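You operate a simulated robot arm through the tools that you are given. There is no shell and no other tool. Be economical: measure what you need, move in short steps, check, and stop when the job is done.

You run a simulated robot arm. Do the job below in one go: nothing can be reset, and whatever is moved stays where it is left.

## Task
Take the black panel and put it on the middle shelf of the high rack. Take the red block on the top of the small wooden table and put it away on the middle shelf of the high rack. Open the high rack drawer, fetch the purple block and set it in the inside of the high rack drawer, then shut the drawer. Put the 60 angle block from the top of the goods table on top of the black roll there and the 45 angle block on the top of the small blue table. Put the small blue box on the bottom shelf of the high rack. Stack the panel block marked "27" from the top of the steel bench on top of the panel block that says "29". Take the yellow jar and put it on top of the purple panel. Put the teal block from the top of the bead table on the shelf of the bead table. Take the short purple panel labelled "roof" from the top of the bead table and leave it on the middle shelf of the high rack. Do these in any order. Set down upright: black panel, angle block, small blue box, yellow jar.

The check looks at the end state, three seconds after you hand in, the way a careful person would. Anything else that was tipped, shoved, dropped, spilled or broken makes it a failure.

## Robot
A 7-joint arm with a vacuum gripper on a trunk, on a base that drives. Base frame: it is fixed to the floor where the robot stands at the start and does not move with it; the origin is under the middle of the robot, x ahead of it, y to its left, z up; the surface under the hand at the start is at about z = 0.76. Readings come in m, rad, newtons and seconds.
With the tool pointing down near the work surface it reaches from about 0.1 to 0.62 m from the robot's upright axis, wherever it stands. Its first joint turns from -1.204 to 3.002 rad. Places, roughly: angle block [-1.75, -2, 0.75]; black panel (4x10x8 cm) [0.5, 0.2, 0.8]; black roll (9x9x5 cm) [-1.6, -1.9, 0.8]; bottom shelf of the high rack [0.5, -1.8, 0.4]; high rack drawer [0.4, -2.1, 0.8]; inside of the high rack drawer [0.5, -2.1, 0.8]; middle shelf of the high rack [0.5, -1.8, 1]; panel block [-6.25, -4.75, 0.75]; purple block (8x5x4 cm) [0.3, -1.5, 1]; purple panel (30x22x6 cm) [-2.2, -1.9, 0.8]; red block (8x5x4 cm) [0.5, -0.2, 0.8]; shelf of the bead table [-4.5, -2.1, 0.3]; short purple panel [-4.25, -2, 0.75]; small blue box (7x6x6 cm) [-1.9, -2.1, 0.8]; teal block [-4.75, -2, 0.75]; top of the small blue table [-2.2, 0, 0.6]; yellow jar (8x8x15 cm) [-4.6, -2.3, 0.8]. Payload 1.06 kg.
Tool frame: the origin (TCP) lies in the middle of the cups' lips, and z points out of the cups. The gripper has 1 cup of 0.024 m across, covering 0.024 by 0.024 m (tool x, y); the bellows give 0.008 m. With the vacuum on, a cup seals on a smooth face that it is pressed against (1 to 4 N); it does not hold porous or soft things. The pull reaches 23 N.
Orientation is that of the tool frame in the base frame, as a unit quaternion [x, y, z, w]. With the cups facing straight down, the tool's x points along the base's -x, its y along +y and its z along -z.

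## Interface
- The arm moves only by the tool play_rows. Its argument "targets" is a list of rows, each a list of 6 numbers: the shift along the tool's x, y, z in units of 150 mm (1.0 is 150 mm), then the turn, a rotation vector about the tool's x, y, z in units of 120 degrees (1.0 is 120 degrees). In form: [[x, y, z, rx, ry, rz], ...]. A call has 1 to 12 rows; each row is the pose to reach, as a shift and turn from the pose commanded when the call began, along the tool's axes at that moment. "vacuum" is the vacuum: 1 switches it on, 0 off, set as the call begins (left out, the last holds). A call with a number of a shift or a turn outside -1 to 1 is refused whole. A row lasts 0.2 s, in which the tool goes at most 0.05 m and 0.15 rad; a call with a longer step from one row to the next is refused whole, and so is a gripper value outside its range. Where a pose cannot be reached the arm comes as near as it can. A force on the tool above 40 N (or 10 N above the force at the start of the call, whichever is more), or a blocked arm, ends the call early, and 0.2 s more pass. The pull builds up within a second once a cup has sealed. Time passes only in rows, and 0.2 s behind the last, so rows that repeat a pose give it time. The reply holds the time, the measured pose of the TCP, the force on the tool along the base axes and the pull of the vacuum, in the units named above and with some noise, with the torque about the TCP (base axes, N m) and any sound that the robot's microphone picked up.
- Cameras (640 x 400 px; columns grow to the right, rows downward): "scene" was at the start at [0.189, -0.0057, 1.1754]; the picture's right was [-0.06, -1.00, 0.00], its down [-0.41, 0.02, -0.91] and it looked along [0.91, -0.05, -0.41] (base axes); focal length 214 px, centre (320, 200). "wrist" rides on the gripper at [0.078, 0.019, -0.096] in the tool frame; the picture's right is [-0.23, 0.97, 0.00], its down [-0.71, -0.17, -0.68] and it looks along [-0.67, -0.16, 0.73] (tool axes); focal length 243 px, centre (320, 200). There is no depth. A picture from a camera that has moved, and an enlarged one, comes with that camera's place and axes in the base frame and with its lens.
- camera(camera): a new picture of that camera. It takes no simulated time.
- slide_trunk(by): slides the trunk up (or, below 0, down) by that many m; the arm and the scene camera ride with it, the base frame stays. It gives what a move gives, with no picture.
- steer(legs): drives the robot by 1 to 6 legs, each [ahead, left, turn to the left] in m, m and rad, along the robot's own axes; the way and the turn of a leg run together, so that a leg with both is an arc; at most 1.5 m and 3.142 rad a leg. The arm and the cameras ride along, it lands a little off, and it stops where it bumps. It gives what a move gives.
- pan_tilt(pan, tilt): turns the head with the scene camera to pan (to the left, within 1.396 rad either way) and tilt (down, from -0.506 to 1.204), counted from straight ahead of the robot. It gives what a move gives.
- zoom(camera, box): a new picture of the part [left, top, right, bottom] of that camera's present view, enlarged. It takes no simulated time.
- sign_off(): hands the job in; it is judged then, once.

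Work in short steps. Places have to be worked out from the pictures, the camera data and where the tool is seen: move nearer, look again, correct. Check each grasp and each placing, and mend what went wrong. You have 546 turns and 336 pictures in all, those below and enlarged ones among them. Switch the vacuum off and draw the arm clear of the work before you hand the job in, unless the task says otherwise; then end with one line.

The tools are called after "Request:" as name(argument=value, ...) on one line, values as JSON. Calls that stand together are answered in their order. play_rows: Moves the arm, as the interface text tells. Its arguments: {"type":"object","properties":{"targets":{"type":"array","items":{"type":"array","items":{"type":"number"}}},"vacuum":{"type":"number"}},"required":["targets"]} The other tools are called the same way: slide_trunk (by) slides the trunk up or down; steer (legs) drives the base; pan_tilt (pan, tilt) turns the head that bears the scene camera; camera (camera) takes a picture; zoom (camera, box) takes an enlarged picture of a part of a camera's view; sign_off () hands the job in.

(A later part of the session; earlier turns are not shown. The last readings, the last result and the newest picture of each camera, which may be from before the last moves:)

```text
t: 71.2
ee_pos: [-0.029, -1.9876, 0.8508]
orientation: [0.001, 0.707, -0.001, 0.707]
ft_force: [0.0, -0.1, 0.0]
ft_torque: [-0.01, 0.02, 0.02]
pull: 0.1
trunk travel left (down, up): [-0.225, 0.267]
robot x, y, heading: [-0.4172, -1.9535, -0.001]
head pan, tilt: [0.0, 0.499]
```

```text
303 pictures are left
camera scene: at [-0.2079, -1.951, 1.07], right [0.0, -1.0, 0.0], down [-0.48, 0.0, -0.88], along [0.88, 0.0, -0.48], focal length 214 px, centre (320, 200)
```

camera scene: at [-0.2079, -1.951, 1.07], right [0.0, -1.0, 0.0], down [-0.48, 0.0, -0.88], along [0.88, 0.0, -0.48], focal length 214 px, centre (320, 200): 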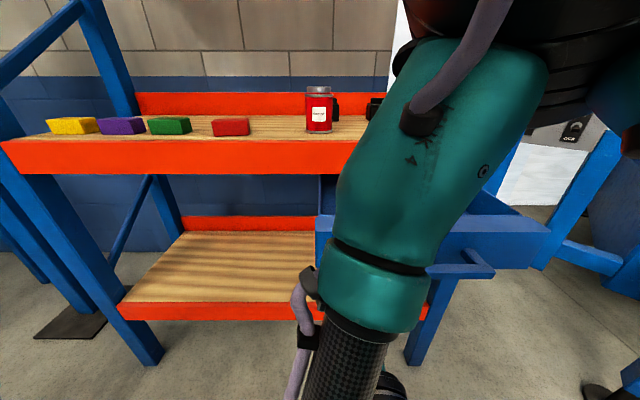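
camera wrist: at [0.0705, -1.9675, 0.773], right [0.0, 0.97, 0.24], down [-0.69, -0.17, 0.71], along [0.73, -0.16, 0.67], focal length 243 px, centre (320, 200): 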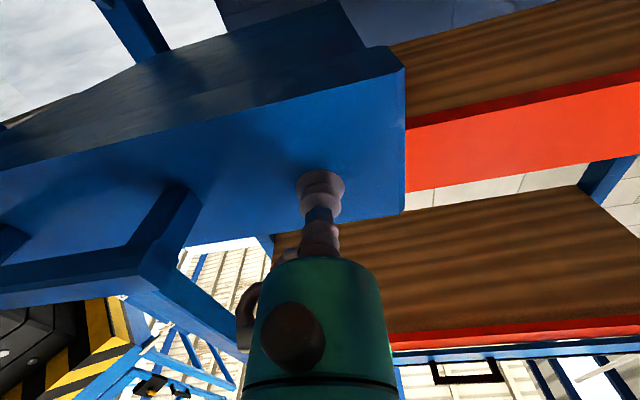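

Next I'll back away, return the tool to pointing down, raise the trunk and move over to the purple block.

Request:
steer(legs=[[-0.2, 0, 0]])

Request:
play_rows(targets=[[0, 0, 0, 0, 0.0625, 0], [0, 0, 0, 0, 0.125, 0], [0, 0, 0, 0, 0.1875, 0], [0, 0, 0, 0, 0.25, 0], [0, 0, 0, 0, 0.3125, 0], [0, 0, 0, 0, 0.375, 0], [0, 0, 0, 0, 0.4375, 0], [0, 0, 0, 0, 0.5, 0], [0, 0, 0, 0, 0.5625, 0], [0, 0, 0, 0, 0.625, 0], [0, 0, 0, 0, 0.6875, 0], [0, 0, 0, 0, 0.75, 0]])

Request:
slide_trunk(by=0.25)

Request:
steer(legs=[[0, 0.55, 0], [0.33, 0, 0]])

Request:
pan_tilt(pan=0.1, tilt=0.6)

Request:
camera(camera="scene")

Request:
camera(camera="wrist")

```text
t: 72.8
ee_pos: [-0.2242, -1.9864, 0.8503]
orientation: [-0.001, 0.707, 0.001, 0.707]
ft_force: [-0.8, 0.4, 0.2]
ft_torque: [-0.01, -0.01, 0.0]
pull: 0.1
trunk travel left (down, up): [-0.225, 0.267]
robot x, y, heading: [-0.613, -1.9547, -0.006]
head pan, tilt: [0.0, 0.499]
```

```text
t: 75.4
ee_pos: [-0.2244, -1.9881, 0.8501]
orientation: [0.0, 1.0, 0.001, -0.001]
ft_force: [0.4, -0.9, 0.4]
ft_torque: [-0.04, 0.0, 0.02]
pull: 0.0
trunk travel left (down, up): [-0.225, 0.267]
robot x, y, heading: [-0.612, -1.9519, 0.001]
head pan, tilt: [0.0, 0.499]
```

```text
t: 78.0
ee_pos: [-0.2235, -1.9873, 1.1002]
orientation: [-0.001, 1.0, 0.001, -0.001]
ft_force: [-0.8, 0.4, -0.7]
ft_torque: [0.0, 0.0, -0.03]
pull: 0.1
trunk travel left (down, up): [-0.475, 0.017]
robot x, y, heading: [-0.6161, -1.9516, -0.002]
head pan, tilt: [0.0, 0.499]
```

```text
t: 84.8
ee_pos: [0.1006, -1.4583, 1.1012]
orientation: [-0.005, 1.0, 0.0, 0.0]
ft_force: [-0.5, 0.5, 0.6]
ft_torque: [0.0, 0.01, 0.01]
pull: 0.0
trunk travel left (down, up): [-0.475, 0.017]
robot x, y, heading: [-0.2845, -1.4252, 0.017]
head pan, tilt: [0.0, 0.499]
```

```text
t: 85.5
ee_pos: [0.1024, -1.4611, 1.1008]
orientation: [-0.005, 1.0, 0.0, 0.001]
ft_force: [-0.9, 1.2, -0.3]
ft_torque: [0.03, -0.01, 0.0]
pull: 0.0
trunk travel left (down, up): [-0.475, 0.017]
robot x, y, heading: [-0.2869, -1.4261, 0.011]
head pan, tilt: [0.099, 0.6]
```

```text
302 pictures are left
camera scene: at [-0.1783, -1.4176, 1.3246], right [0.11, -0.99, 0.0], down [-0.56, -0.06, -0.83], along [0.82, 0.09, -0.56], focal length 214 px, centre (320, 200)
```

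scene: 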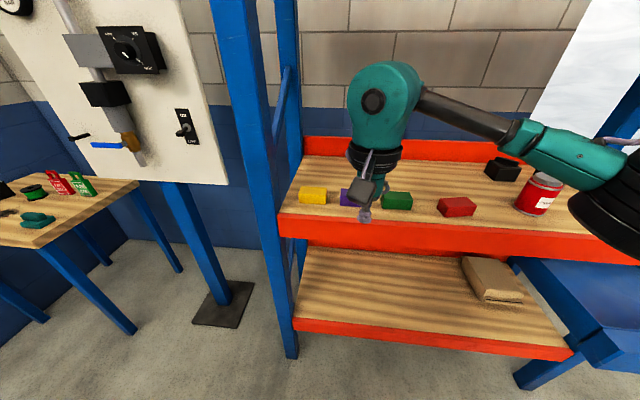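

```text
301 pictures are left
camera wrist: at [0.0225, -1.4421, 1.1958], right [0.22, 0.97, 0.0], down [0.71, -0.16, 0.69], along [0.67, -0.15, -0.73], focal length 243 px, centre (320, 200)
```

wrist: 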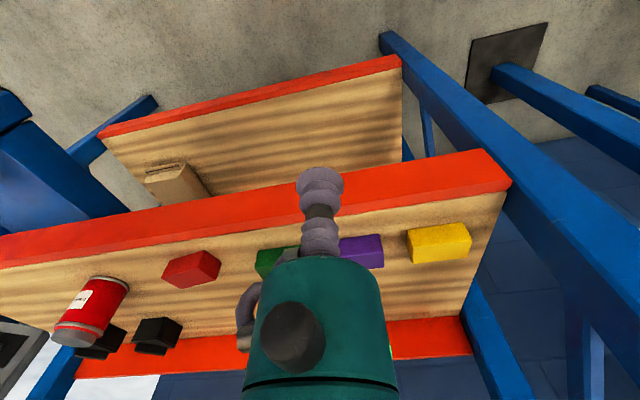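

The purple block's top centre is at about (0.33, -1.463, 0.99). I'll extend over it at the same height and check.

Request:
play_rows(targets=[[-0.25, 0, 0, 0, 0, 0], [-0.5, 0, 0, 0, 0, 0], [-0.75, 0, 0, 0, 0, 0], [-1, 0, 0, 0, 0, 0]], vacuum=1)

Request:
camera(camera="wrist")

```text
t: 86.5
ee_pos: [0.2548, -1.4569, 1.0998]
orientation: [-0.005, 1.0, 0.0, 0.001]
ft_force: [-0.3, -0.2, 0.1]
ft_torque: [-0.03, 0.0, 0.04]
pull: 0.1
trunk travel left (down, up): [-0.475, 0.017]
robot x, y, heading: [-0.2837, -1.4296, 0.012]
head pan, tilt: [0.099, 0.6]
```

```text
300 pictures are left
camera wrist: at [0.1748, -1.4401, 1.1955], right [0.22, 0.97, 0.0], down [0.71, -0.16, 0.69], along [0.67, -0.15, -0.73], focal length 243 px, centre (320, 200)
```

wrist: 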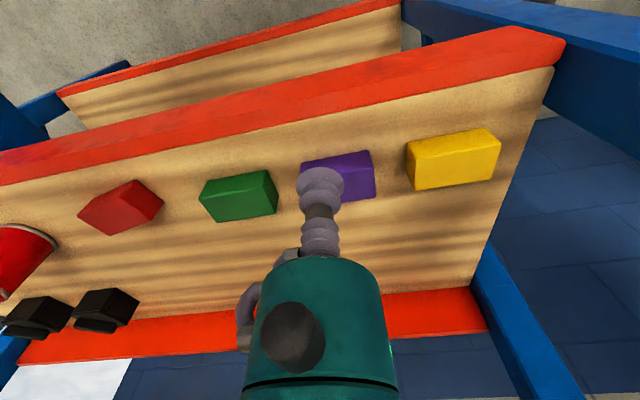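

It's consistent: purple top at about (0.337, -1.457). I'll move over it and descend.

Request:
play_rows(targets=[[-0.27, 0, 0.05, 0, 0, 0], [-0.54, 0, 0.1, 0, 0, 0], [-0.54, 0, 0.35, 0, 0, 0], [-0.54, 0, 0.58, 0, 0, 0]])

Request:
zoom(camera="scene", box=[280, 150, 480, 260])

Request:
camera(camera="wrist")

```text
t: 87.5
ee_pos: [0.2978, -1.4714, 1.009]
orientation: [-0.005, 1.0, -0.001, 0.0]
ft_force: [0.2, 0.7, -0.1]
ft_torque: [0.0, 0.02, 0.03]
pull: 0.1
out of reach, approached as far as the arm can: row 1, 2, 3, 4
trunk travel left (down, up): [-0.475, 0.017]
robot x, y, heading: [-0.2886, -1.4301, 0.01]
head pan, tilt: [0.099, 0.6]
```

```text
3.20 times, centred on (380, 205) of scene
camera zoom: at [-0.1776, -1.4166, 1.3243], right [0.11, -0.99, 0.0], down [-0.56, -0.06, -0.82], along [0.82, 0.09, -0.57], focal length 686 px, centre (128, 184)
```

zoom: 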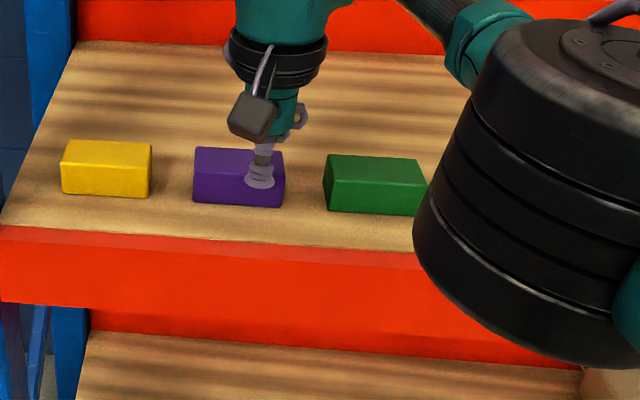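

```text
298 pictures are left
camera wrist: at [0.218, -1.4546, 1.1047], right [0.22, 0.97, 0.0], down [0.71, -0.16, 0.69], along [0.67, -0.15, -0.73], focal length 243 px, centre (320, 200)
```

wrist: 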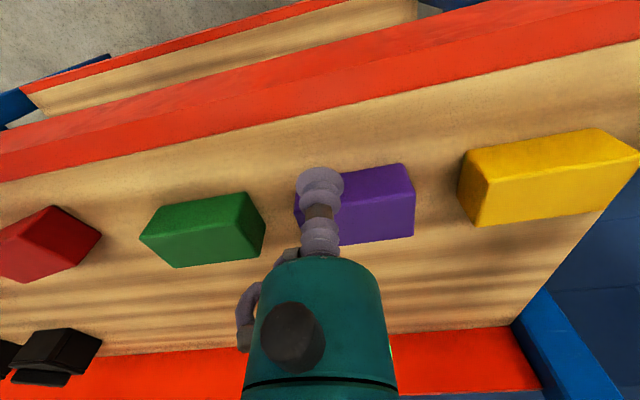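

At the reach limit, so I'll raise a little, drive 0.07 m ahead and slightly left, then correct.

Request:
play_rows(targets=[[0, 0, -0.2, 0, 0, 0], [0, 0, -0.4, 0, 0, 0]])

Request:
steer(legs=[[0.08, 0.0, 0]])

Request:
camera(camera="wrist")

```text
t: 88.1
ee_pos: [0.2921, -1.4704, 1.0627]
orientation: [-0.007, 1.0, 0.0, 0.0]
ft_force: [-0.1, 0.0, -0.4]
ft_torque: [-0.02, -0.02, -0.01]
pull: 0.1
out of reach, approached as far as the arm can: row 2
trunk travel left (down, up): [-0.475, 0.017]
robot x, y, heading: [-0.2891, -1.4282, 0.01]
head pan, tilt: [0.099, 0.6]
```

```text
t: 89.1
ee_pos: [0.3708, -1.4665, 1.0627]
orientation: [-0.009, 1.0, 0.0, 0.0]
ft_force: [0.1, 0.5, -0.4]
ft_torque: [-0.01, 0.0, 0.0]
pull: 0.1
trunk travel left (down, up): [-0.475, 0.017]
robot x, y, heading: [-0.2112, -1.426, 0.015]
head pan, tilt: [0.099, 0.6]
```

```text
297 pictures are left
camera wrist: at [0.2913, -1.4499, 1.1579], right [0.22, 0.98, 0.0], down [0.71, -0.16, 0.68], along [0.67, -0.15, -0.73], focal length 243 px, centre (320, 200)
```

wrist: 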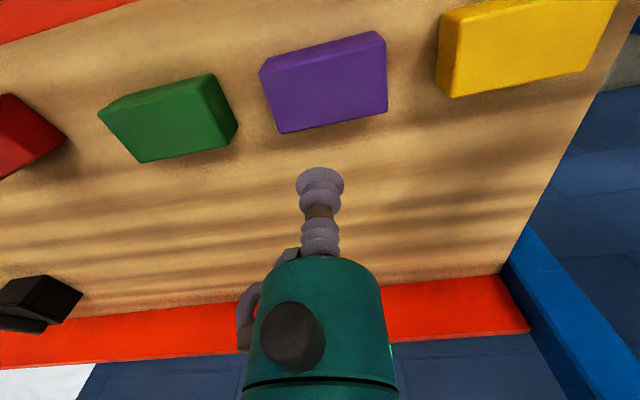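

The block's top centre is at about (0.343, -1.457). I'll adjust and descend to just above it.

Request:
play_rows(targets=[[0.19, 0.06, 0.1, 0, 0, 0], [0.19, 0.06, 0.3, 0, 0, 0], [0.19, 0.06, 0.4, 0, 0, 0]])

Request:
camera(camera="wrist")

```text
t: 89.9
ee_pos: [0.3417, -1.4579, 1.0031]
orientation: [-0.01, 1.0, 0.001, 0.0]
ft_force: [0.7, 0.8, 0.3]
ft_torque: [0.02, -0.03, 0.02]
pull: 0.1
trunk travel left (down, up): [-0.475, 0.017]
robot x, y, heading: [-0.2114, -1.4254, 0.018]
head pan, tilt: [0.099, 0.6]
```

```text
296 pictures are left
camera wrist: at [0.2619, -1.4408, 1.0985], right [0.22, 0.98, 0.0], down [0.71, -0.16, 0.69], along [0.67, -0.15, -0.73], focal length 243 px, centre (320, 200)
```

wrist: 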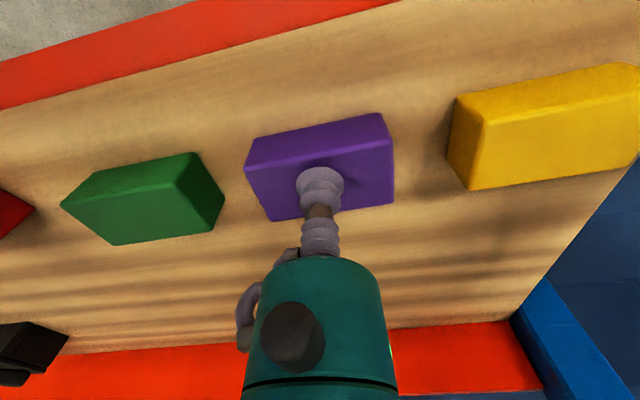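

The cup is centred on the block, so I'll press and seal.

Request:
play_rows(targets=[[0, 0, 0.04, 0, 0, 0], [0, 0, 0.08, 0, 0, 0], [0, 0, 0.09, 0, 0, 0], [0, 0, 0.09, 0, 0, 0], [0, 0, 0.09, 0, 0, 0]], vacuum=1)

Request:
play_rows(targets=[[0, 0, -0.1, 0, 0, 0], [0, 0, -0.3, 0, 0, 0], [0, 0, -0.5, 0, 0, 0], [0, 0, -0.75, 0, 0, 0], [0, 0, -0.85, 0, 0, 0]])

Request:
camera(camera="scene")

```text
t: 91.1
ee_pos: [0.3418, -1.4582, 0.9902]
orientation: [-0.008, 1.0, 0.001, 0.002]
ft_force: [4.2, 0.5, 19.1]
ft_torque: [-0.01, 0.03, -0.05]
pull: 22.4
trunk travel left (down, up): [-0.475, 0.017]
robot x, y, heading: [-0.2118, -1.4255, 0.015]
head pan, tilt: [0.099, 0.6]
```

```text
t: 92.3
ee_pos: [0.3397, -1.4575, 1.1163]
orientation: [-0.009, 1.0, 0.0, 0.0]
ft_force: [0.5, 0.1, -1.8]
ft_torque: [-0.01, 0.03, 0.0]
pull: 23.0
trunk travel left (down, up): [-0.475, 0.017]
robot x, y, heading: [-0.2107, -1.4286, 0.01]
head pan, tilt: [0.099, 0.6]
```

```text
295 pictures are left
camera scene: at [-0.1016, -1.4163, 1.3245], right [0.11, -0.99, 0.0], down [-0.56, -0.06, -0.83], along [0.82, 0.09, -0.56], focal length 214 px, centre (320, 200)
```

scene: 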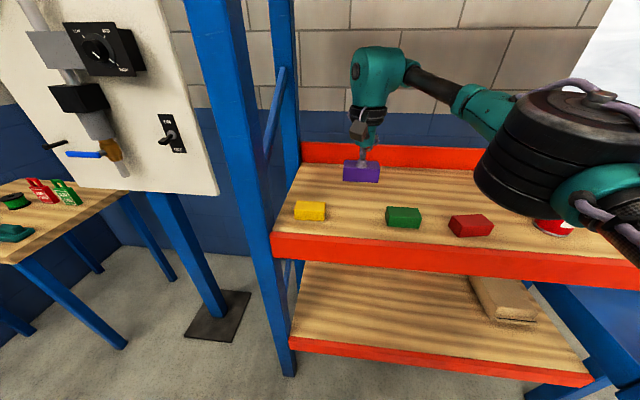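

Purple is held. I'll retract, back off and move to the open drawer.

Request:
play_rows(targets=[[0.25, 0, 0, 0, 0, 0], [0.5, 0, 0, 0, 0, 0], [0.75, 0, 0, 0, 0, 0], [1, 0, 0, 0, 0, 0]])

Request:
steer(legs=[[-0.35, 0, 0], [0, -0.6, -0.01]])

Request:
pan_tilt(pan=-0.1, tilt=0.7)

Request:
camera(camera="scene")

Request:
camera(camera="wrist")

```text
t: 93.3
ee_pos: [0.1879, -1.4592, 1.1176]
orientation: [-0.009, 1.0, 0.0, 0.002]
ft_force: [-0.2, -0.3, -0.7]
ft_torque: [0.01, 0.02, 0.01]
pull: 23.4
trunk travel left (down, up): [-0.475, 0.017]
robot x, y, heading: [-0.2114, -1.4248, 0.012]
head pan, tilt: [0.099, 0.6]
```

```text
t: 100.8
ee_pos: [-0.1562, -2.0525, 1.1173]
orientation: [-0.004, 1.0, 0.0, 0.0]
ft_force: [0.4, -0.2, -1.6]
ft_torque: [-0.02, 0.0, -0.01]
pull: 22.7
trunk travel left (down, up): [-0.475, 0.017]
robot x, y, heading: [-0.5512, -2.0189, 0.003]
head pan, tilt: [0.099, 0.6]
```

```text
t: 101.5
ee_pos: [-0.1545, -2.0525, 1.1165]
orientation: [-0.005, 1.0, 0.0, 0.0]
ft_force: [-0.3, 0.3, -1.8]
ft_torque: [0.0, 0.0, 0.01]
pull: 23.1
trunk travel left (down, up): [-0.475, 0.017]
robot x, y, heading: [-0.5585, -2.0169, 0.004]
head pan, tilt: [-0.099, 0.7]
```

```text
294 pictures are left
camera scene: at [-0.4476, -2.0254, 1.316], right [-0.09, -1.0, 0.0], down [-0.64, 0.06, -0.77], along [0.76, -0.07, -0.64], focal length 214 px, centre (320, 200)
```

scene: 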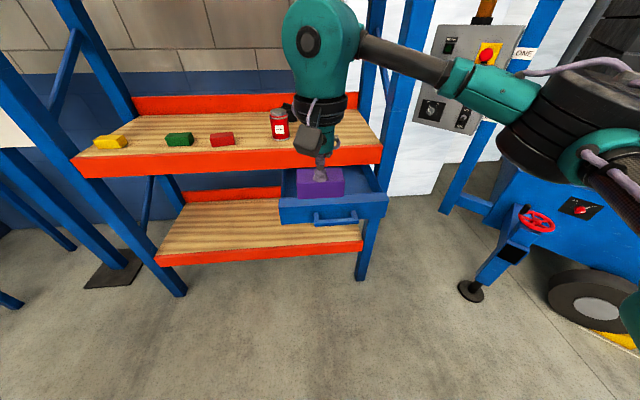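

```text
293 pictures are left
camera wrist: at [-0.2341, -2.0354, 1.2121], right [0.23, 0.97, 0.0], down [0.71, -0.17, 0.69], along [0.67, -0.15, -0.73], focal length 243 px, centre (320, 200)
```

wrist: 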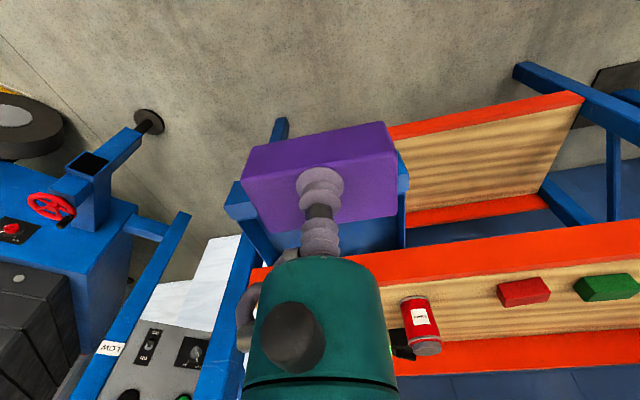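

The drawer is open ahead of me. I'll drive 0.27 m ahead and 0.04 m right, and check before lowering.

Request:
steer(legs=[[0.28, -0.04, 0]])

Request:
camera(camera="scene")

Request:
camera(camera="wrist")

```text
t: 103.5
ee_pos: [0.1256, -2.0917, 1.1174]
orientation: [-0.004, 1.0, 0.0, -0.001]
ft_force: [-0.5, -0.8, -1.3]
ft_torque: [0.01, -0.03, -0.01]
pull: 23.0
trunk travel left (down, up): [-0.475, 0.017]
robot x, y, heading: [-0.2721, -2.055, 0.002]
head pan, tilt: [-0.099, 0.7]
```

```text
292 pictures are left
camera scene: at [-0.1669, -2.0637, 1.3159], right [-0.1, -1.0, 0.0], down [-0.64, 0.06, -0.76], along [0.76, -0.07, -0.64], focal length 214 px, centre (320, 200)
```

scene: 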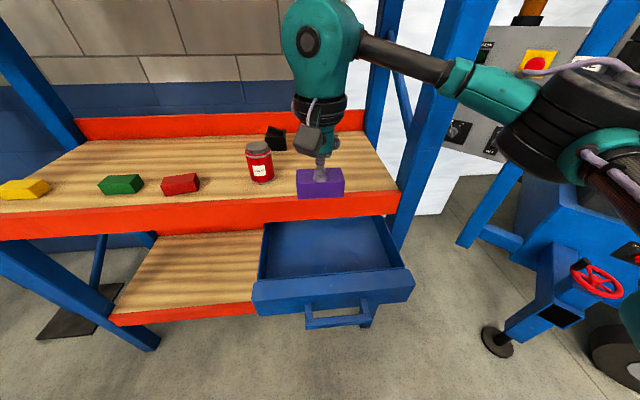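

```text
291 pictures are left
camera wrist: at [0.0465, -2.0743, 1.2119], right [0.23, 0.97, 0.0], down [0.71, -0.17, 0.68], along [0.67, -0.16, -0.73], focal length 243 px, centre (320, 200)
```

wrist: 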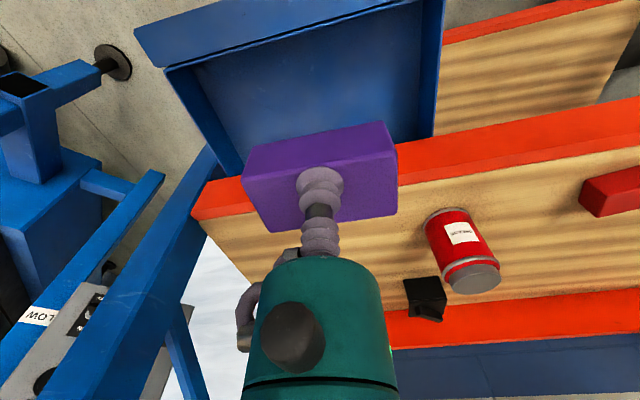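

The block hangs over the drawer opening. I'll shift 2.5 cm forward, then lower the trunk 0.2 m and look.

Request:
play_rows(targets=[[-0.17, -0.05, 0, 0, 0, 0]])

Request:
slide_trunk(by=-0.16)

Request:
camera(camera="scene")

Request:
camera(camera="wrist")

```text
t: 103.9
ee_pos: [0.1515, -2.099, 1.1161]
orientation: [-0.003, 1.0, 0.001, 0.001]
ft_force: [-0.2, -0.5, -1.6]
ft_torque: [0.03, -0.02, 0.01]
pull: 23.2
trunk travel left (down, up): [-0.475, 0.017]
robot x, y, heading: [-0.2714, -2.0568, -0.001]
head pan, tilt: [-0.099, 0.7]
```

```text
t: 105.7
ee_pos: [0.1507, -2.0992, 0.9566]
orientation: [-0.003, 1.0, 0.0, 0.001]
ft_force: [-0.2, 0.5, -0.8]
ft_torque: [0.01, 0.02, 0.0]
pull: 23.4
trunk travel left (down, up): [-0.315, 0.177]
robot x, y, heading: [-0.2732, -2.053, 0.004]
head pan, tilt: [-0.099, 0.7]
```

```text
290 pictures are left
camera scene: at [-0.0904, -2.0634, 1.1405], right [-0.1, -1.0, 0.0], down [-0.64, 0.06, -0.76], along [0.76, -0.07, -0.64], focal length 214 px, centre (320, 200)
```

scene: 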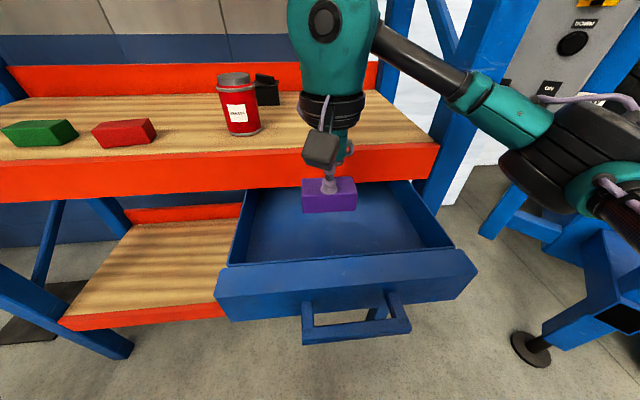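

```text
289 pictures are left
camera wrist: at [0.0713, -2.0815, 1.0523], right [0.23, 0.97, 0.0], down [0.71, -0.17, 0.69], along [0.67, -0.16, -0.73], focal length 243 px, centre (320, 200)
```

wrist: 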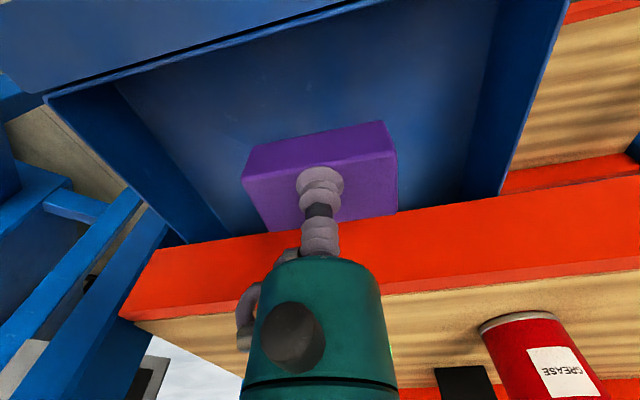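

Clear on all sides: the beam face is at x≈0.254 and the tool at 0.151. I'll lower toward the drawer floor.

Request:
play_rows(targets=[[0, 0, 0.15, 0, 0, 0], [0, 0, 0.3, 0, 0, 0], [0, 0, 0.45, 0, 0, 0], [0, 0, 0.53, 0, 0, 0]])

Request:
play_rows(targets=[[0, 0, 0.02, 0, 0, 0], [0, 0, 0.04, 0, 0, 0], [0, 0, 0.06, 0, 0, 0], [0, 0, 0.08, 0, 0, 0]])

Request:
camera(camera="wrist")

```text
t: 106.7
ee_pos: [0.1501, -2.0991, 0.8771]
orientation: [-0.003, 1.0, 0.0, -0.001]
ft_force: [0.1, -0.5, -0.8]
ft_torque: [-0.01, 0.01, 0.01]
pull: 23.2
trunk travel left (down, up): [-0.315, 0.177]
robot x, y, heading: [-0.2715, -2.0564, 0.003]
head pan, tilt: [-0.099, 0.7]
```

```text
t: 107.7
ee_pos: [0.1498, -2.101, 0.8658]
orientation: [-0.003, 1.0, -0.002, 0.0]
ft_force: [0.4, -0.2, -1.2]
ft_torque: [0.03, 0.05, 0.0]
pull: 23.1
trunk travel left (down, up): [-0.315, 0.177]
robot x, y, heading: [-0.2742, -2.0558, 0.009]
head pan, tilt: [-0.099, 0.7]
```

```text
288 pictures are left
camera wrist: at [0.0706, -2.0819, 0.9606], right [0.23, 0.97, 0.0], down [0.71, -0.17, 0.69], along [0.67, -0.16, -0.73], focal length 243 px, centre (320, 200)
```

wrist: 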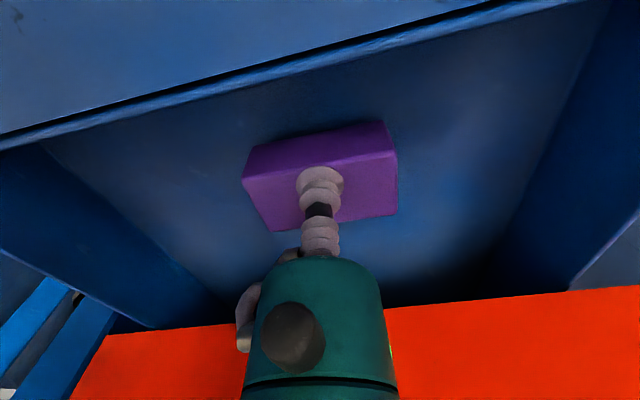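

No contact yet, so I'll continue lowering in small steps.

Request:
play_rows(targets=[[0, 0, 0.02, 0, 0, 0], [0, 0, 0.04, 0, 0, 0], [0, 0, 0.055, 0, 0, 0]])

```text
t: 108.5
ee_pos: [0.1498, -2.0988, 0.8577]
orientation: [-0.003, 1.0, 0.001, 0.0]
ft_force: [-0.6, -0.3, -1.3]
ft_torque: [-0.01, -0.02, 0.0]
pull: 23.1
trunk travel left (down, up): [-0.315, 0.177]
robot x, y, heading: [-0.2737, -2.0547, -0.001]
head pan, tilt: [-0.099, 0.7]
```

Request:
play_rows(targets=[[0, 0, 0.02, 0, 0, 0], [0, 0, 0.04, 0, 0, 0]])

```text
t: 109.1
ee_pos: [0.1503, -2.0995, 0.8508]
orientation: [-0.003, 1.0, -0.001, 0.001]
ft_force: [0.4, 0.1, -0.7]
ft_torque: [0.03, 0.02, 0.07]
pull: 23.1
trunk travel left (down, up): [-0.315, 0.177]
robot x, y, heading: [-0.2703, -2.0547, 0.005]
head pan, tilt: [-0.099, 0.7]
```

Still free at 0.851. I'll keep stepping down.

Request:
play_rows(targets=[[0, 0, 0.02, 0, 0, 0], [0, 0, 0.04, 0, 0, 0]])

Request:
camera(camera="scene")

```text
t: 109.7
ee_pos: [0.1505, -2.0987, 0.8458]
orientation: [-0.003, 1.0, 0.001, 0.002]
ft_force: [-0.2, 1.8, 18.6]
ft_torque: [-0.04, 0.02, -0.08]
pull: 23.4
trunk travel left (down, up): [-0.315, 0.177]
robot x, y, heading: [-0.2749, -2.0544, 0.003]
head pan, tilt: [-0.099, 0.7]
```

```text
287 pictures are left
camera scene: at [-0.0913, -2.0631, 1.1408], right [-0.1, -1.0, 0.0], down [-0.64, 0.06, -0.77], along [0.76, -0.07, -0.64], focal length 214 px, centre (320, 200)
```

scene: 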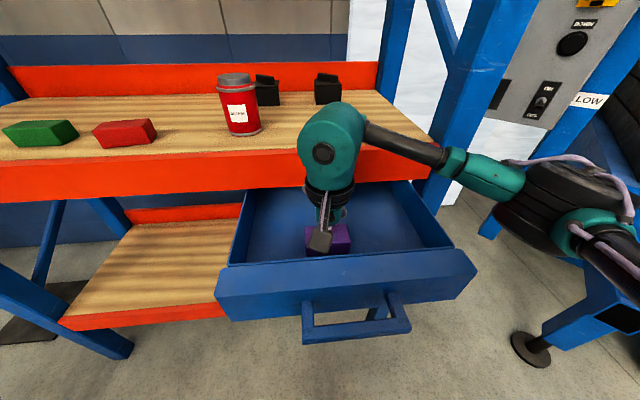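

The block is in contact with the drawer floor. I'll release and lift out.

Request:
play_rows(targets=[[0, 0, -0.02, 0, 0, 0], [0, 0, -0.02, 0, 0, 0], [0, 0, -0.02, 0, 0, 0], [0, 0, -0.02, 0, 0, 0], [0, 0, -0.02, 0, 0, 0]], vacuum=0)

Request:
play_rows(targets=[[0, 0, -0.1, 0, 0, 0], [0, 0, -0.3, 0, 0, 0], [0, 0, -0.55, 0, 0, 0], [0, 0, -0.8, 0, 0, 0], [0.1, 0, -1, 0, 0, 0]])

Request:
camera(camera="wrist")

```text
t: 110.9
ee_pos: [0.1501, -2.1001, 0.8477]
orientation: [-0.004, 1.0, 0.0, 0.0]
ft_force: [-0.4, -0.7, 0.6]
ft_torque: [0.03, 0.01, -0.01]
pull: 0.0
trunk travel left (down, up): [-0.315, 0.177]
robot x, y, heading: [-0.2724, -2.0553, 0.007]
head pan, tilt: [-0.099, 0.7]
```

```text
t: 112.1
ee_pos: [0.1342, -2.1009, 0.9997]
orientation: [-0.004, 1.0, -0.001, 0.0]
ft_force: [-0.2, -0.3, 0.0]
ft_torque: [0.0, 0.02, -0.02]
pull: 0.1
trunk travel left (down, up): [-0.315, 0.177]
robot x, y, heading: [-0.2729, -2.0566, 0.004]
head pan, tilt: [-0.099, 0.7]
```

```text
286 pictures are left
camera wrist: at [0.0548, -2.0823, 1.0946], right [0.23, 0.97, 0.0], down [0.71, -0.17, 0.69], along [0.67, -0.16, -0.73], focal length 243 px, centre (320, 200)
```

wrist: 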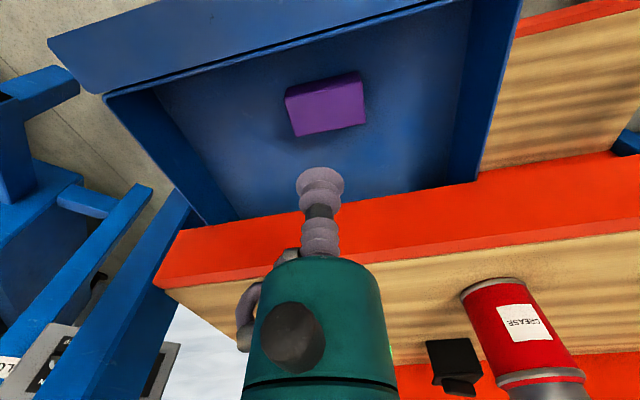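

The purple block is in the drawer. To close it I'll back away, pitch the tool horizontal and lower to the drawer face height.

Request:
steer(legs=[[-0.35, 0.1, 0]])

Request:
play_rows(targets=[[0, 0, 0, 0, -0.0625, 0], [0, 0, 0, 0, -0.125, 0], [0, 0, 0, 0, -0.1875, 0], [0, 0, 0, 0, -0.25, 0], [0, 0, 0, 0, -0.3125, 0], [0, 0, 0, 0, -0.375, 0], [0, 0, 0, 0, -0.4375, 0], [0, 0, 0, 0, -0.5, 0], [0, 0, 0, 0, -0.5625, 0], [0, 0, 0, 0, -0.625, 0], [0, 0, 0, 0, -0.6875, 0], [0, 0, 0, 0, -0.75, 0]])

Request:
slide_trunk(by=-0.15)

Request:
camera(camera="wrist")

```text
t: 114.5
ee_pos: [-0.2204, -2.0025, 0.9988]
orientation: [0.0, 1.0, 0.0, 0.0]
ft_force: [-0.3, -0.7, 0.5]
ft_torque: [-0.03, 0.01, 0.0]
pull: 0.0
trunk travel left (down, up): [-0.315, 0.177]
robot x, y, heading: [-0.6287, -1.9565, -0.003]
head pan, tilt: [-0.099, 0.7]
```

```text
t: 117.1
ee_pos: [-0.2209, -2.0022, 1.0003]
orientation: [-0.001, 0.705, 0.001, 0.709]
ft_force: [0.4, -0.5, 0.4]
ft_torque: [0.0, 0.01, 0.0]
pull: 0.1
trunk travel left (down, up): [-0.315, 0.177]
robot x, y, heading: [-0.6273, -1.9553, -0.005]
head pan, tilt: [-0.099, 0.7]
```

```text
t: 118.8
ee_pos: [-0.2059, -2.0019, 0.8249]
orientation: [0.001, 0.73, -0.001, 0.684]
ft_force: [-0.1, 1.2, -0.2]
ft_torque: [0.0, 0.01, 0.0]
pull: 0.1
trunk travel left (down, up): [-0.165, 0.327]
robot x, y, heading: [-0.6296, -1.956, -0.002]
head pan, tilt: [-0.099, 0.7]
```

```text
285 pictures are left
camera wrist: at [-0.3074, -1.9836, 0.7526], right [0.02, 0.97, 0.24], down [-0.64, -0.17, 0.75], along [0.77, -0.16, 0.62], focal length 243 px, centre (320, 200)
```

wrist: 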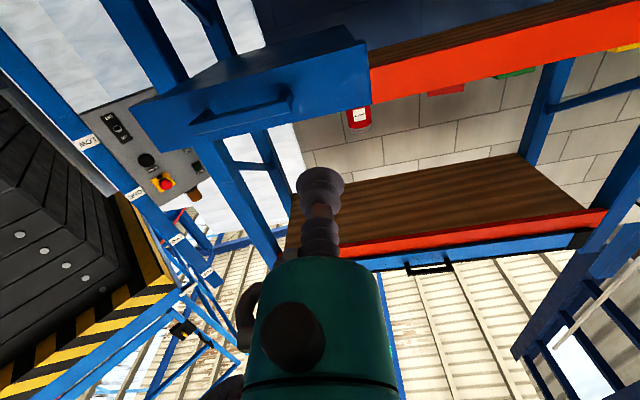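

Sliding the trunk tilted the tool slightly. I'll command the same pose to settle it, shift to y≈-1.99 and z≈0.85, then drive ahead.

Request:
play_rows(targets=[[0, 0, 0.1, 0, 0, 0], [0, 0, 0.2, 0, 0, 0], [0, 0, 0.2, 0, 0, 0]])

Request:
steer(legs=[[0.18, 0, 0]])

Request:
camera(camera="wrist")

```text
t: 119.6
ee_pos: [-0.1768, -2.0014, 0.823]
orientation: [0.001, 0.73, 0.0, 0.684]
ft_force: [0.6, 0.2, -0.4]
ft_torque: [-0.02, -0.01, -0.07]
pull: 0.0
trunk travel left (down, up): [-0.165, 0.327]
robot x, y, heading: [-0.6284, -1.9567, -0.006]
head pan, tilt: [-0.099, 0.7]
```

```text
t: 121.2
ee_pos: [0.0032, -2.0048, 0.8219]
orientation: [0.003, 0.73, -0.002, 0.683]
ft_force: [0.7, -0.8, 0.3]
ft_torque: [-0.01, -0.05, -0.02]
pull: 0.1
trunk travel left (down, up): [-0.165, 0.327]
robot x, y, heading: [-0.4462, -1.9524, -0.005]
head pan, tilt: [-0.099, 0.7]
```

```text
284 pictures are left
camera wrist: at [-0.0981, -1.9858, 0.7502], right [0.02, 0.97, 0.24], down [-0.64, -0.17, 0.75], along [0.77, -0.17, 0.62], focal length 243 px, centre (320, 200)
```

wrist: 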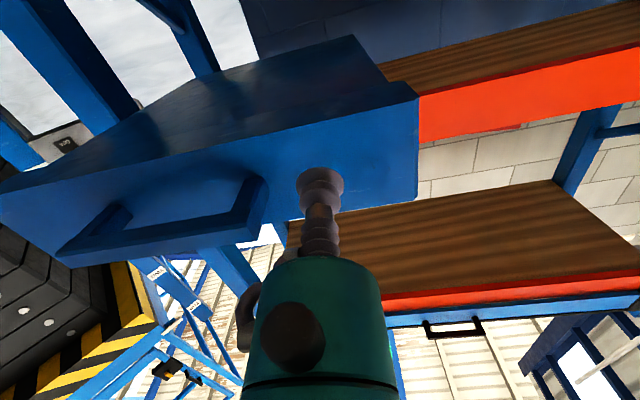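

I'll correct the pitch, height and y, then push the face.

Request:
play_rows(targets=[[-0.1, 0.05, 0, 0, -0.016, 0], [-0.19, 0.1, 0, 0, -0.032, 0]])

Request:
play_rows(targets=[[0, 0, 0.1, 0, 0, 0], [0, 0, 0.2, 0, 0, 0], [0, 0, 0.28, 0, 0, 0], [0, 0, 0.36, 0, 0, 0], [0, 0, 0.44, 0, 0, 0], [0, 0, 0.52, 0, 0, 0], [0, 0, 0.6, 0, 0, 0], [0, 0, 0.68, 0, 0, 0], [0, 0, 0.76, 0, 0, 0], [0, 0, 0.84, 0, 0, 0], [0, 0, 0.92, 0, 0, 0], [0, 0, 1, 0, 0, 0]])

Request:
camera(camera="wrist")

```text
t: 121.8
ee_pos: [0.0043, -1.9896, 0.8511]
orientation: [0.002, 0.707, -0.002, 0.707]
ft_force: [0.3, -0.1, -0.3]
ft_torque: [0.0, 0.01, -0.02]
pull: 0.1
trunk travel left (down, up): [-0.165, 0.327]
robot x, y, heading: [-0.4489, -1.9569, -0.012]
head pan, tilt: [-0.099, 0.7]
```

```text
t: 124.3
ee_pos: [0.1563, -1.9887, 0.8526]
orientation: [0.003, 0.706, -0.002, 0.708]
ft_force: [-0.6, -1.0, -0.4]
ft_torque: [-0.02, -0.01, 0.02]
pull: 0.0
trunk travel left (down, up): [-0.165, 0.327]
robot x, y, heading: [-0.4436, -1.958, -0.008]
head pan, tilt: [-0.099, 0.7]
```

```text
283 pictures are left
camera wrist: at [0.0604, -1.9698, 0.7732], right [0.01, 0.97, 0.24], down [-0.69, -0.17, 0.71], along [0.73, -0.17, 0.67], focal length 243 px, centre (320, 200)
```

wrist: 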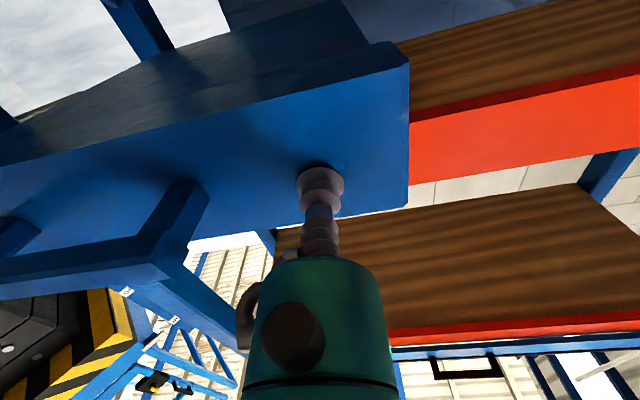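

The drawer is sliding in. I'll push the remaining ~0.105 m, finishing gently against its stop.

Request:
play_rows(targets=[[0, 0, 0.08, 0, 0, 0], [0, 0, 0.16, 0, 0, 0], [0, 0, 0.24, 0, 0, 0], [0, 0, 0.32, 0, 0, 0], [0, 0, 0.4, 0, 0, 0], [0, 0, 0.48, 0, 0, 0], [0, 0, 0.55, 0, 0, 0], [0, 0, 0.6, 0, 0, 0], [0, 0, 0.64, 0, 0, 0], [0, 0, 0.68, 0, 0, 0], [0, 0, 0.7, 0, 0, 0], [0, 0, 0.72, 0, 0, 0]])

Request:
camera(camera="wrist")

```text
t: 127.0
ee_pos: [0.2629, -1.992, 0.8521]
orientation: [0.002, 0.706, -0.002, 0.708]
ft_force: [-5.3, -2.4, -0.6]
ft_torque: [-0.03, 0.03, 0.04]
pull: 0.0
trunk travel left (down, up): [-0.165, 0.327]
robot x, y, heading: [-0.448, -1.9585, -0.006]
head pan, tilt: [-0.099, 0.7]
```

```text
282 pictures are left
camera wrist: at [0.1663, -1.9727, 0.7725], right [0.01, 0.97, 0.24], down [-0.69, -0.17, 0.71], along [0.73, -0.17, 0.67], focal length 243 px, centre (320, 200)
```

wrist: 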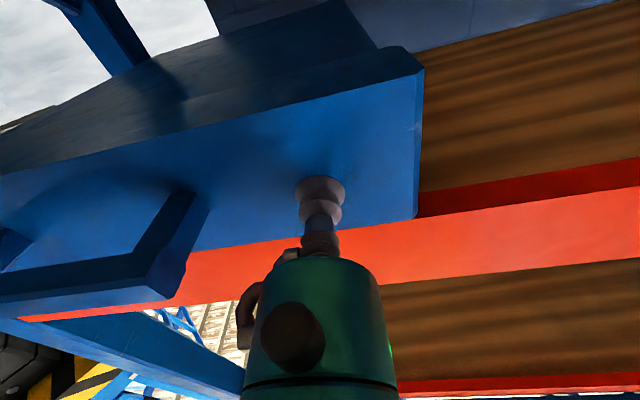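

It's back to the closed position. One more tiny push to confirm it's against the stop.

Request:
play_rows(targets=[[0, 0, 0.02, 0, 0, 0], [0, 0, 0.04, 0, 0, 0]])

Request:
play_rows(targets=[[0, 0, -0.1, 0, 0, 0], [0, 0, -0.35, 0, 0, 0], [0, 0, -0.65, 0, 0, 0], [0, 0, -0.95, 0, 0, 0]])

Request:
steer(legs=[[-0.25, 0, 0]])

Request:
camera(camera="wrist")

```text
t: 127.5
ee_pos: [0.2656, -1.9905, 0.8493]
orientation: [0.003, 0.708, -0.002, 0.707]
ft_force: [-38.4, -5.3, -7.5]
ft_torque: [-0.07, -0.23, 0.16]
pull: 0.1
trunk travel left (down, up): [-0.165, 0.327]
robot x, y, heading: [-0.4489, -1.957, -0.007]
head pan, tilt: [-0.099, 0.7]
```

```text
t: 128.6
ee_pos: [0.1261, -1.9917, 0.8484]
orientation: [0.003, 0.706, -0.003, 0.708]
ft_force: [0.6, 0.2, 0.2]
ft_torque: [-0.01, -0.02, -0.04]
pull: 0.1
trunk travel left (down, up): [-0.165, 0.327]
robot x, y, heading: [-0.4489, -1.9581, -0.01]
head pan, tilt: [-0.099, 0.7]
```

```text
t: 130.4
ee_pos: [-0.1216, -1.9916, 0.8474]
orientation: [0.003, 0.706, -0.003, 0.708]
ft_force: [-0.6, 0.0, -1.0]
ft_torque: [-0.01, 0.02, -0.01]
pull: 0.2
trunk travel left (down, up): [-0.165, 0.327]
robot x, y, heading: [-0.6963, -1.9547, -0.012]
head pan, tilt: [-0.099, 0.7]
```

```text
281 pictures are left
camera wrist: at [-0.2183, -1.9723, 0.7692], right [0.01, 0.97, 0.24], down [-0.69, -0.17, 0.71], along [0.73, -0.17, 0.67], focal length 243 px, centre (320, 200)
```

wrist: 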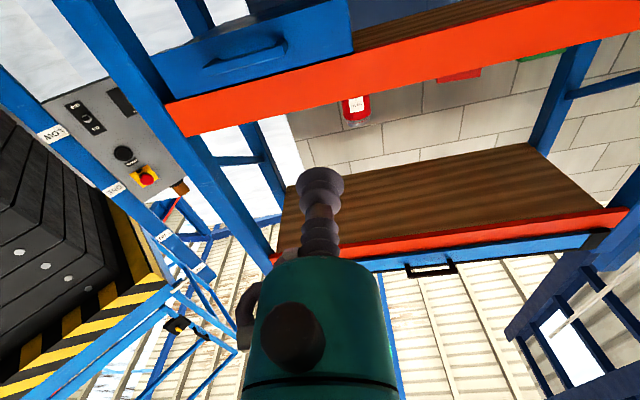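

The drawer is closed (38 N against the stop). Next is the black panel: tool back down, trunk back to its starting height, and drive back to the wooden table.

Request:
play_rows(targets=[[0, 0, -0.1, 0, 0.0625, 0], [0, 0, -0.2, 0, 0.125, 0], [0, 0, -0.3, 0, 0.1875, 0], [0, 0, -0.4, 0, 0.25, 0], [0, 0, -0.5, 0, 0.3125, 0], [0, 0, -0.6, 0, 0.375, 0], [0, 0, -0.7, 0, 0.4375, 0], [0, 0, -0.8, 0, 0.5, 0], [0, 0, -0.9, 0, 0.5625, 0], [0, 0, -1, 0, 0.625, 0], [0, 0, -1, 0, 0.6875, 0], [0, 0, -1, 0, 0.75, 0]])

Request:
slide_trunk(by=0.2)

Request:
steer(legs=[[0, 1.0, 0.01], [0, 0.95, 0]])

Request:
pan_tilt(pan=0.0, tilt=0.5)

Request:
camera(camera="scene")

```text
t: 133.0
ee_pos: [-0.272, -1.9924, 0.8496]
orientation: [0.004, 1.0, 0.0, -0.001]
ft_force: [-1.1, -0.6, -0.7]
ft_torque: [-0.02, -0.01, 0.02]
pull: 0.1
trunk travel left (down, up): [-0.165, 0.327]
robot x, y, heading: [-0.6979, -1.9547, -0.015]
head pan, tilt: [-0.099, 0.7]
```

```text
t: 135.1
ee_pos: [-0.2721, -1.9898, 1.0475]
orientation: [0.006, 1.0, 0.0, 0.002]
ft_force: [0.6, -0.8, 0.4]
ft_torque: [0.02, -0.03, -0.04]
pull: 0.0
trunk travel left (down, up): [-0.365, 0.127]
robot x, y, heading: [-0.6988, -1.9519, -0.009]
head pan, tilt: [-0.099, 0.7]
```

```text
t: 152.7
ee_pos: [-0.2331, -0.0231, 1.0481]
orientation: [0.014, 1.0, -0.001, 0.001]
ft_force: [-0.3, 0.2, -0.4]
ft_torque: [-0.01, -0.01, -0.02]
pull: 0.0
trunk travel left (down, up): [-0.365, 0.127]
robot x, y, heading: [-0.6604, 0.0223, -0.029]
head pan, tilt: [-0.099, 0.7]
```

```text
t: 153.5
ee_pos: [-0.2332, -0.0225, 1.048]
orientation: [0.014, 1.0, 0.0, 0.0]
ft_force: [0.9, 0.2, 0.5]
ft_torque: [0.0, -0.03, -0.01]
pull: 0.0
trunk travel left (down, up): [-0.365, 0.127]
robot x, y, heading: [-0.6562, 0.0212, -0.032]
head pan, tilt: [0.0, 0.499]
```

```text
280 pictures are left
camera scene: at [-0.4795, 0.015, 1.2085], right [-0.03, -1.0, 0.0], down [-0.48, 0.01, -0.88], along [0.88, -0.03, -0.48], focal length 214 px, centre (320, 200)
```

scene: 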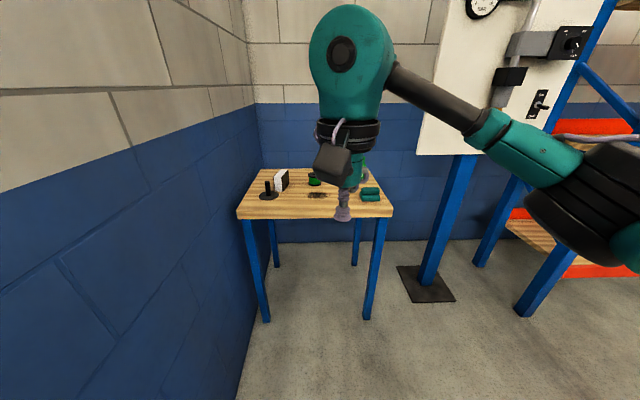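

I'll drive ahead to the table with a small heading correction.

Request:
steer(legs=[[0.6, 0.02, 0.03]])

Request:
pan_tilt(pan=0.2, tilt=0.7)

Request:
camera(camera="scene")

Request:
camera(camera="wrist")

```text
t: 156.8
ee_pos: [0.3631, -0.0019, 1.0482]
orientation: [0.002, 1.0, 0.0, 0.002]
ft_force: [0.4, 1.2, 0.5]
ft_torque: [0.01, -0.04, -0.02]
pull: 0.1
trunk travel left (down, up): [-0.365, 0.127]
robot x, y, heading: [-0.0616, 0.0317, -0.008]
head pan, tilt: [0.0, 0.499]
```

```text
t: 157.6
ee_pos: [0.3632, -0.0032, 1.0484]
orientation: [0.003, 1.0, 0.0, 0.001]
ft_force: [-0.6, -0.3, -0.6]
ft_torque: [-0.02, 0.02, -0.01]
pull: 0.0
trunk travel left (down, up): [-0.365, 0.127]
robot x, y, heading: [-0.0656, 0.027, -0.005]
head pan, tilt: [0.201, 0.7]
```

```text
279 pictures are left
camera scene: at [0.1079, 0.0453, 1.1909], right [0.19, -0.98, 0.0], down [-0.63, -0.12, -0.77], along [0.75, 0.15, -0.64], focal length 214 px, centre (320, 200)
```

scene: 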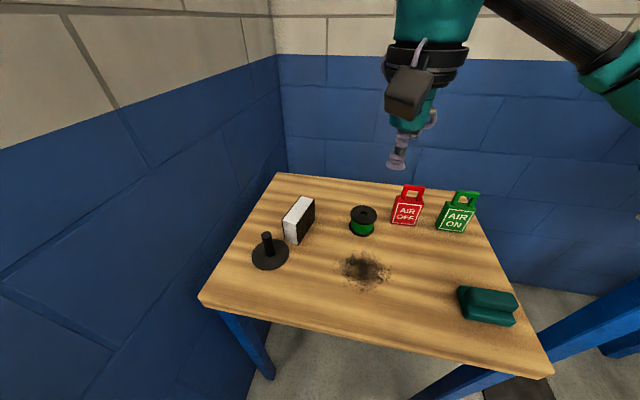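

```text
278 pictures are left
camera wrist: at [0.284, 0.0148, 1.1429], right [0.24, 0.97, 0.0], down [0.71, -0.18, 0.69], along [0.67, -0.16, -0.73], focal length 243 px, centre (320, 200)
```

wrist: 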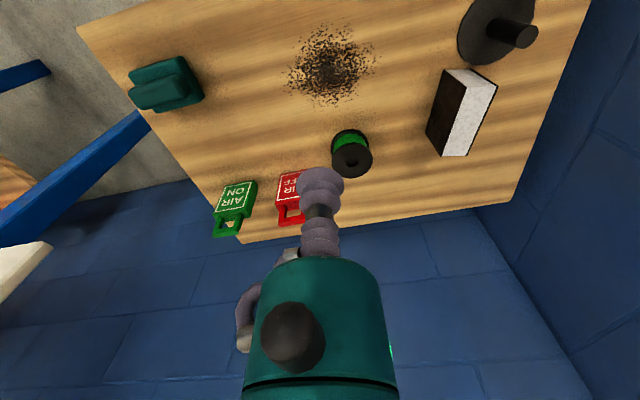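

The panel top is at about (0.47, 0.172). I'll move above it and look.

Request:
play_rows(targets=[[-0.15, 0.2, 0, 0, 0, 0], [-0.3, 0.45, 0, 0, 0, 0], [-0.45, 0.7, 0.1, 0, 0, 0], [-0.6, 0.95, 0.2, 0, 0, 0]], vacuum=1)

Request:
play_rows(targets=[[-0.1, 0.18, 0.1, 0, 0, 0], [-0.1, 0.18, 0.4, 0, 0, 0], [-0.1, 0.18, 0.7, 0, 0, 0]])

Request:
camera(camera="wrist")

Request:
zoom(camera="scene", box=[220, 120, 420, 280])

```text
t: 158.6
ee_pos: [0.4549, 0.1408, 1.016]
orientation: [0.001, 1.0, 0.0, 0.002]
ft_force: [0.0, 0.2, -0.9]
ft_torque: [-0.04, -0.03, 0.0]
pull: 0.1
trunk travel left (down, up): [-0.365, 0.127]
robot x, y, heading: [-0.0627, 0.0275, -0.009]
head pan, tilt: [0.201, 0.7]
```

```text
t: 159.4
ee_pos: [0.4701, 0.1651, 0.9141]
orientation: [0.002, 1.0, 0.001, 0.001]
ft_force: [-0.2, -0.2, -0.1]
ft_torque: [0.01, -0.02, 0.0]
pull: 0.1
out of reach, approached as far as the arm can: row 1
trunk travel left (down, up): [-0.365, 0.127]
robot x, y, heading: [-0.0619, 0.0319, -0.006]
head pan, tilt: [0.201, 0.7]
```

```text
277 pictures are left
camera wrist: at [0.3919, 0.1839, 1.0088], right [0.24, 0.97, 0.0], down [0.71, -0.18, 0.69], along [0.67, -0.16, -0.73], focal length 243 px, centre (320, 200)
```

wrist: 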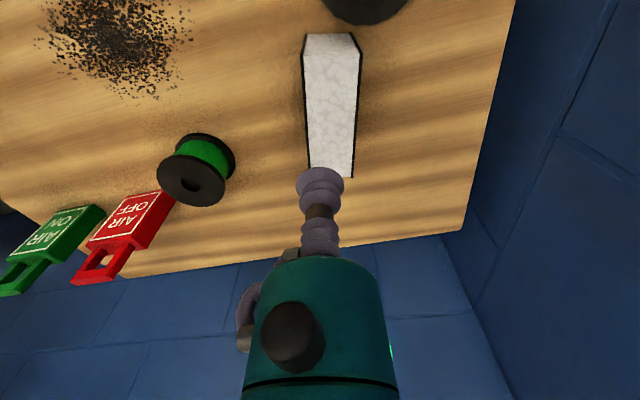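

```text
2.50 times, centred on (320, 200) of scene
camera zoom: at [0.1081, 0.0452, 1.1908], right [0.19, -0.98, 0.0], down [-0.63, -0.12, -0.76], along [0.75, 0.15, -0.64], focal length 536 px, centre (320, 200)
```

zoom: 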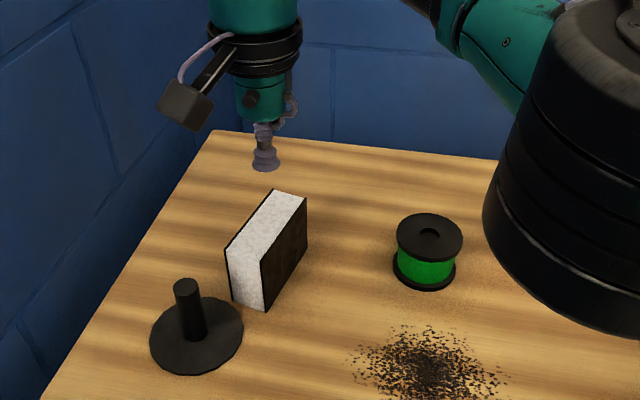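

The panel has a white core between black face sheets, centred at (0.467, 0.174) with yaw about -12.6°. I'll gently test whether the top edge holds suction.

Request:
play_rows(targets=[[0.02, 0.06, 0.15, 0, 0, 0], [0.02, 0.06, 0.3, 0, 0, 0], [0.02, 0.06, 0.42, 0, 0, 0]])

Request:
play_rows(targets=[[0, 0, 0.03, 0, 0, 0], [0, 0, 0.06, 0, 0, 0], [0, 0, 0.08, 0, 0, 0], [0, 0, 0.08, 0, 0, 0]])

```text
t: 160.2
ee_pos: [0.4655, 0.1739, 0.8489]
orientation: [0.002, 1.0, 0.0, 0.001]
ft_force: [0.5, 0.4, 0.0]
ft_torque: [0.01, 0.01, -0.01]
pull: 0.0
trunk travel left (down, up): [-0.365, 0.127]
robot x, y, heading: [-0.0597, 0.0295, -0.007]
head pan, tilt: [0.201, 0.7]
```

```text
t: 161.2
ee_pos: [0.4658, 0.1738, 0.8379]
orientation: [0.003, 1.0, 0.0, 0.001]
ft_force: [-0.5, 0.2, 1.4]
ft_torque: [0.02, 0.04, 0.02]
pull: 22.7
trunk travel left (down, up): [-0.365, 0.127]
robot x, y, heading: [-0.0606, 0.0294, -0.002]
head pan, tilt: [0.201, 0.7]
```

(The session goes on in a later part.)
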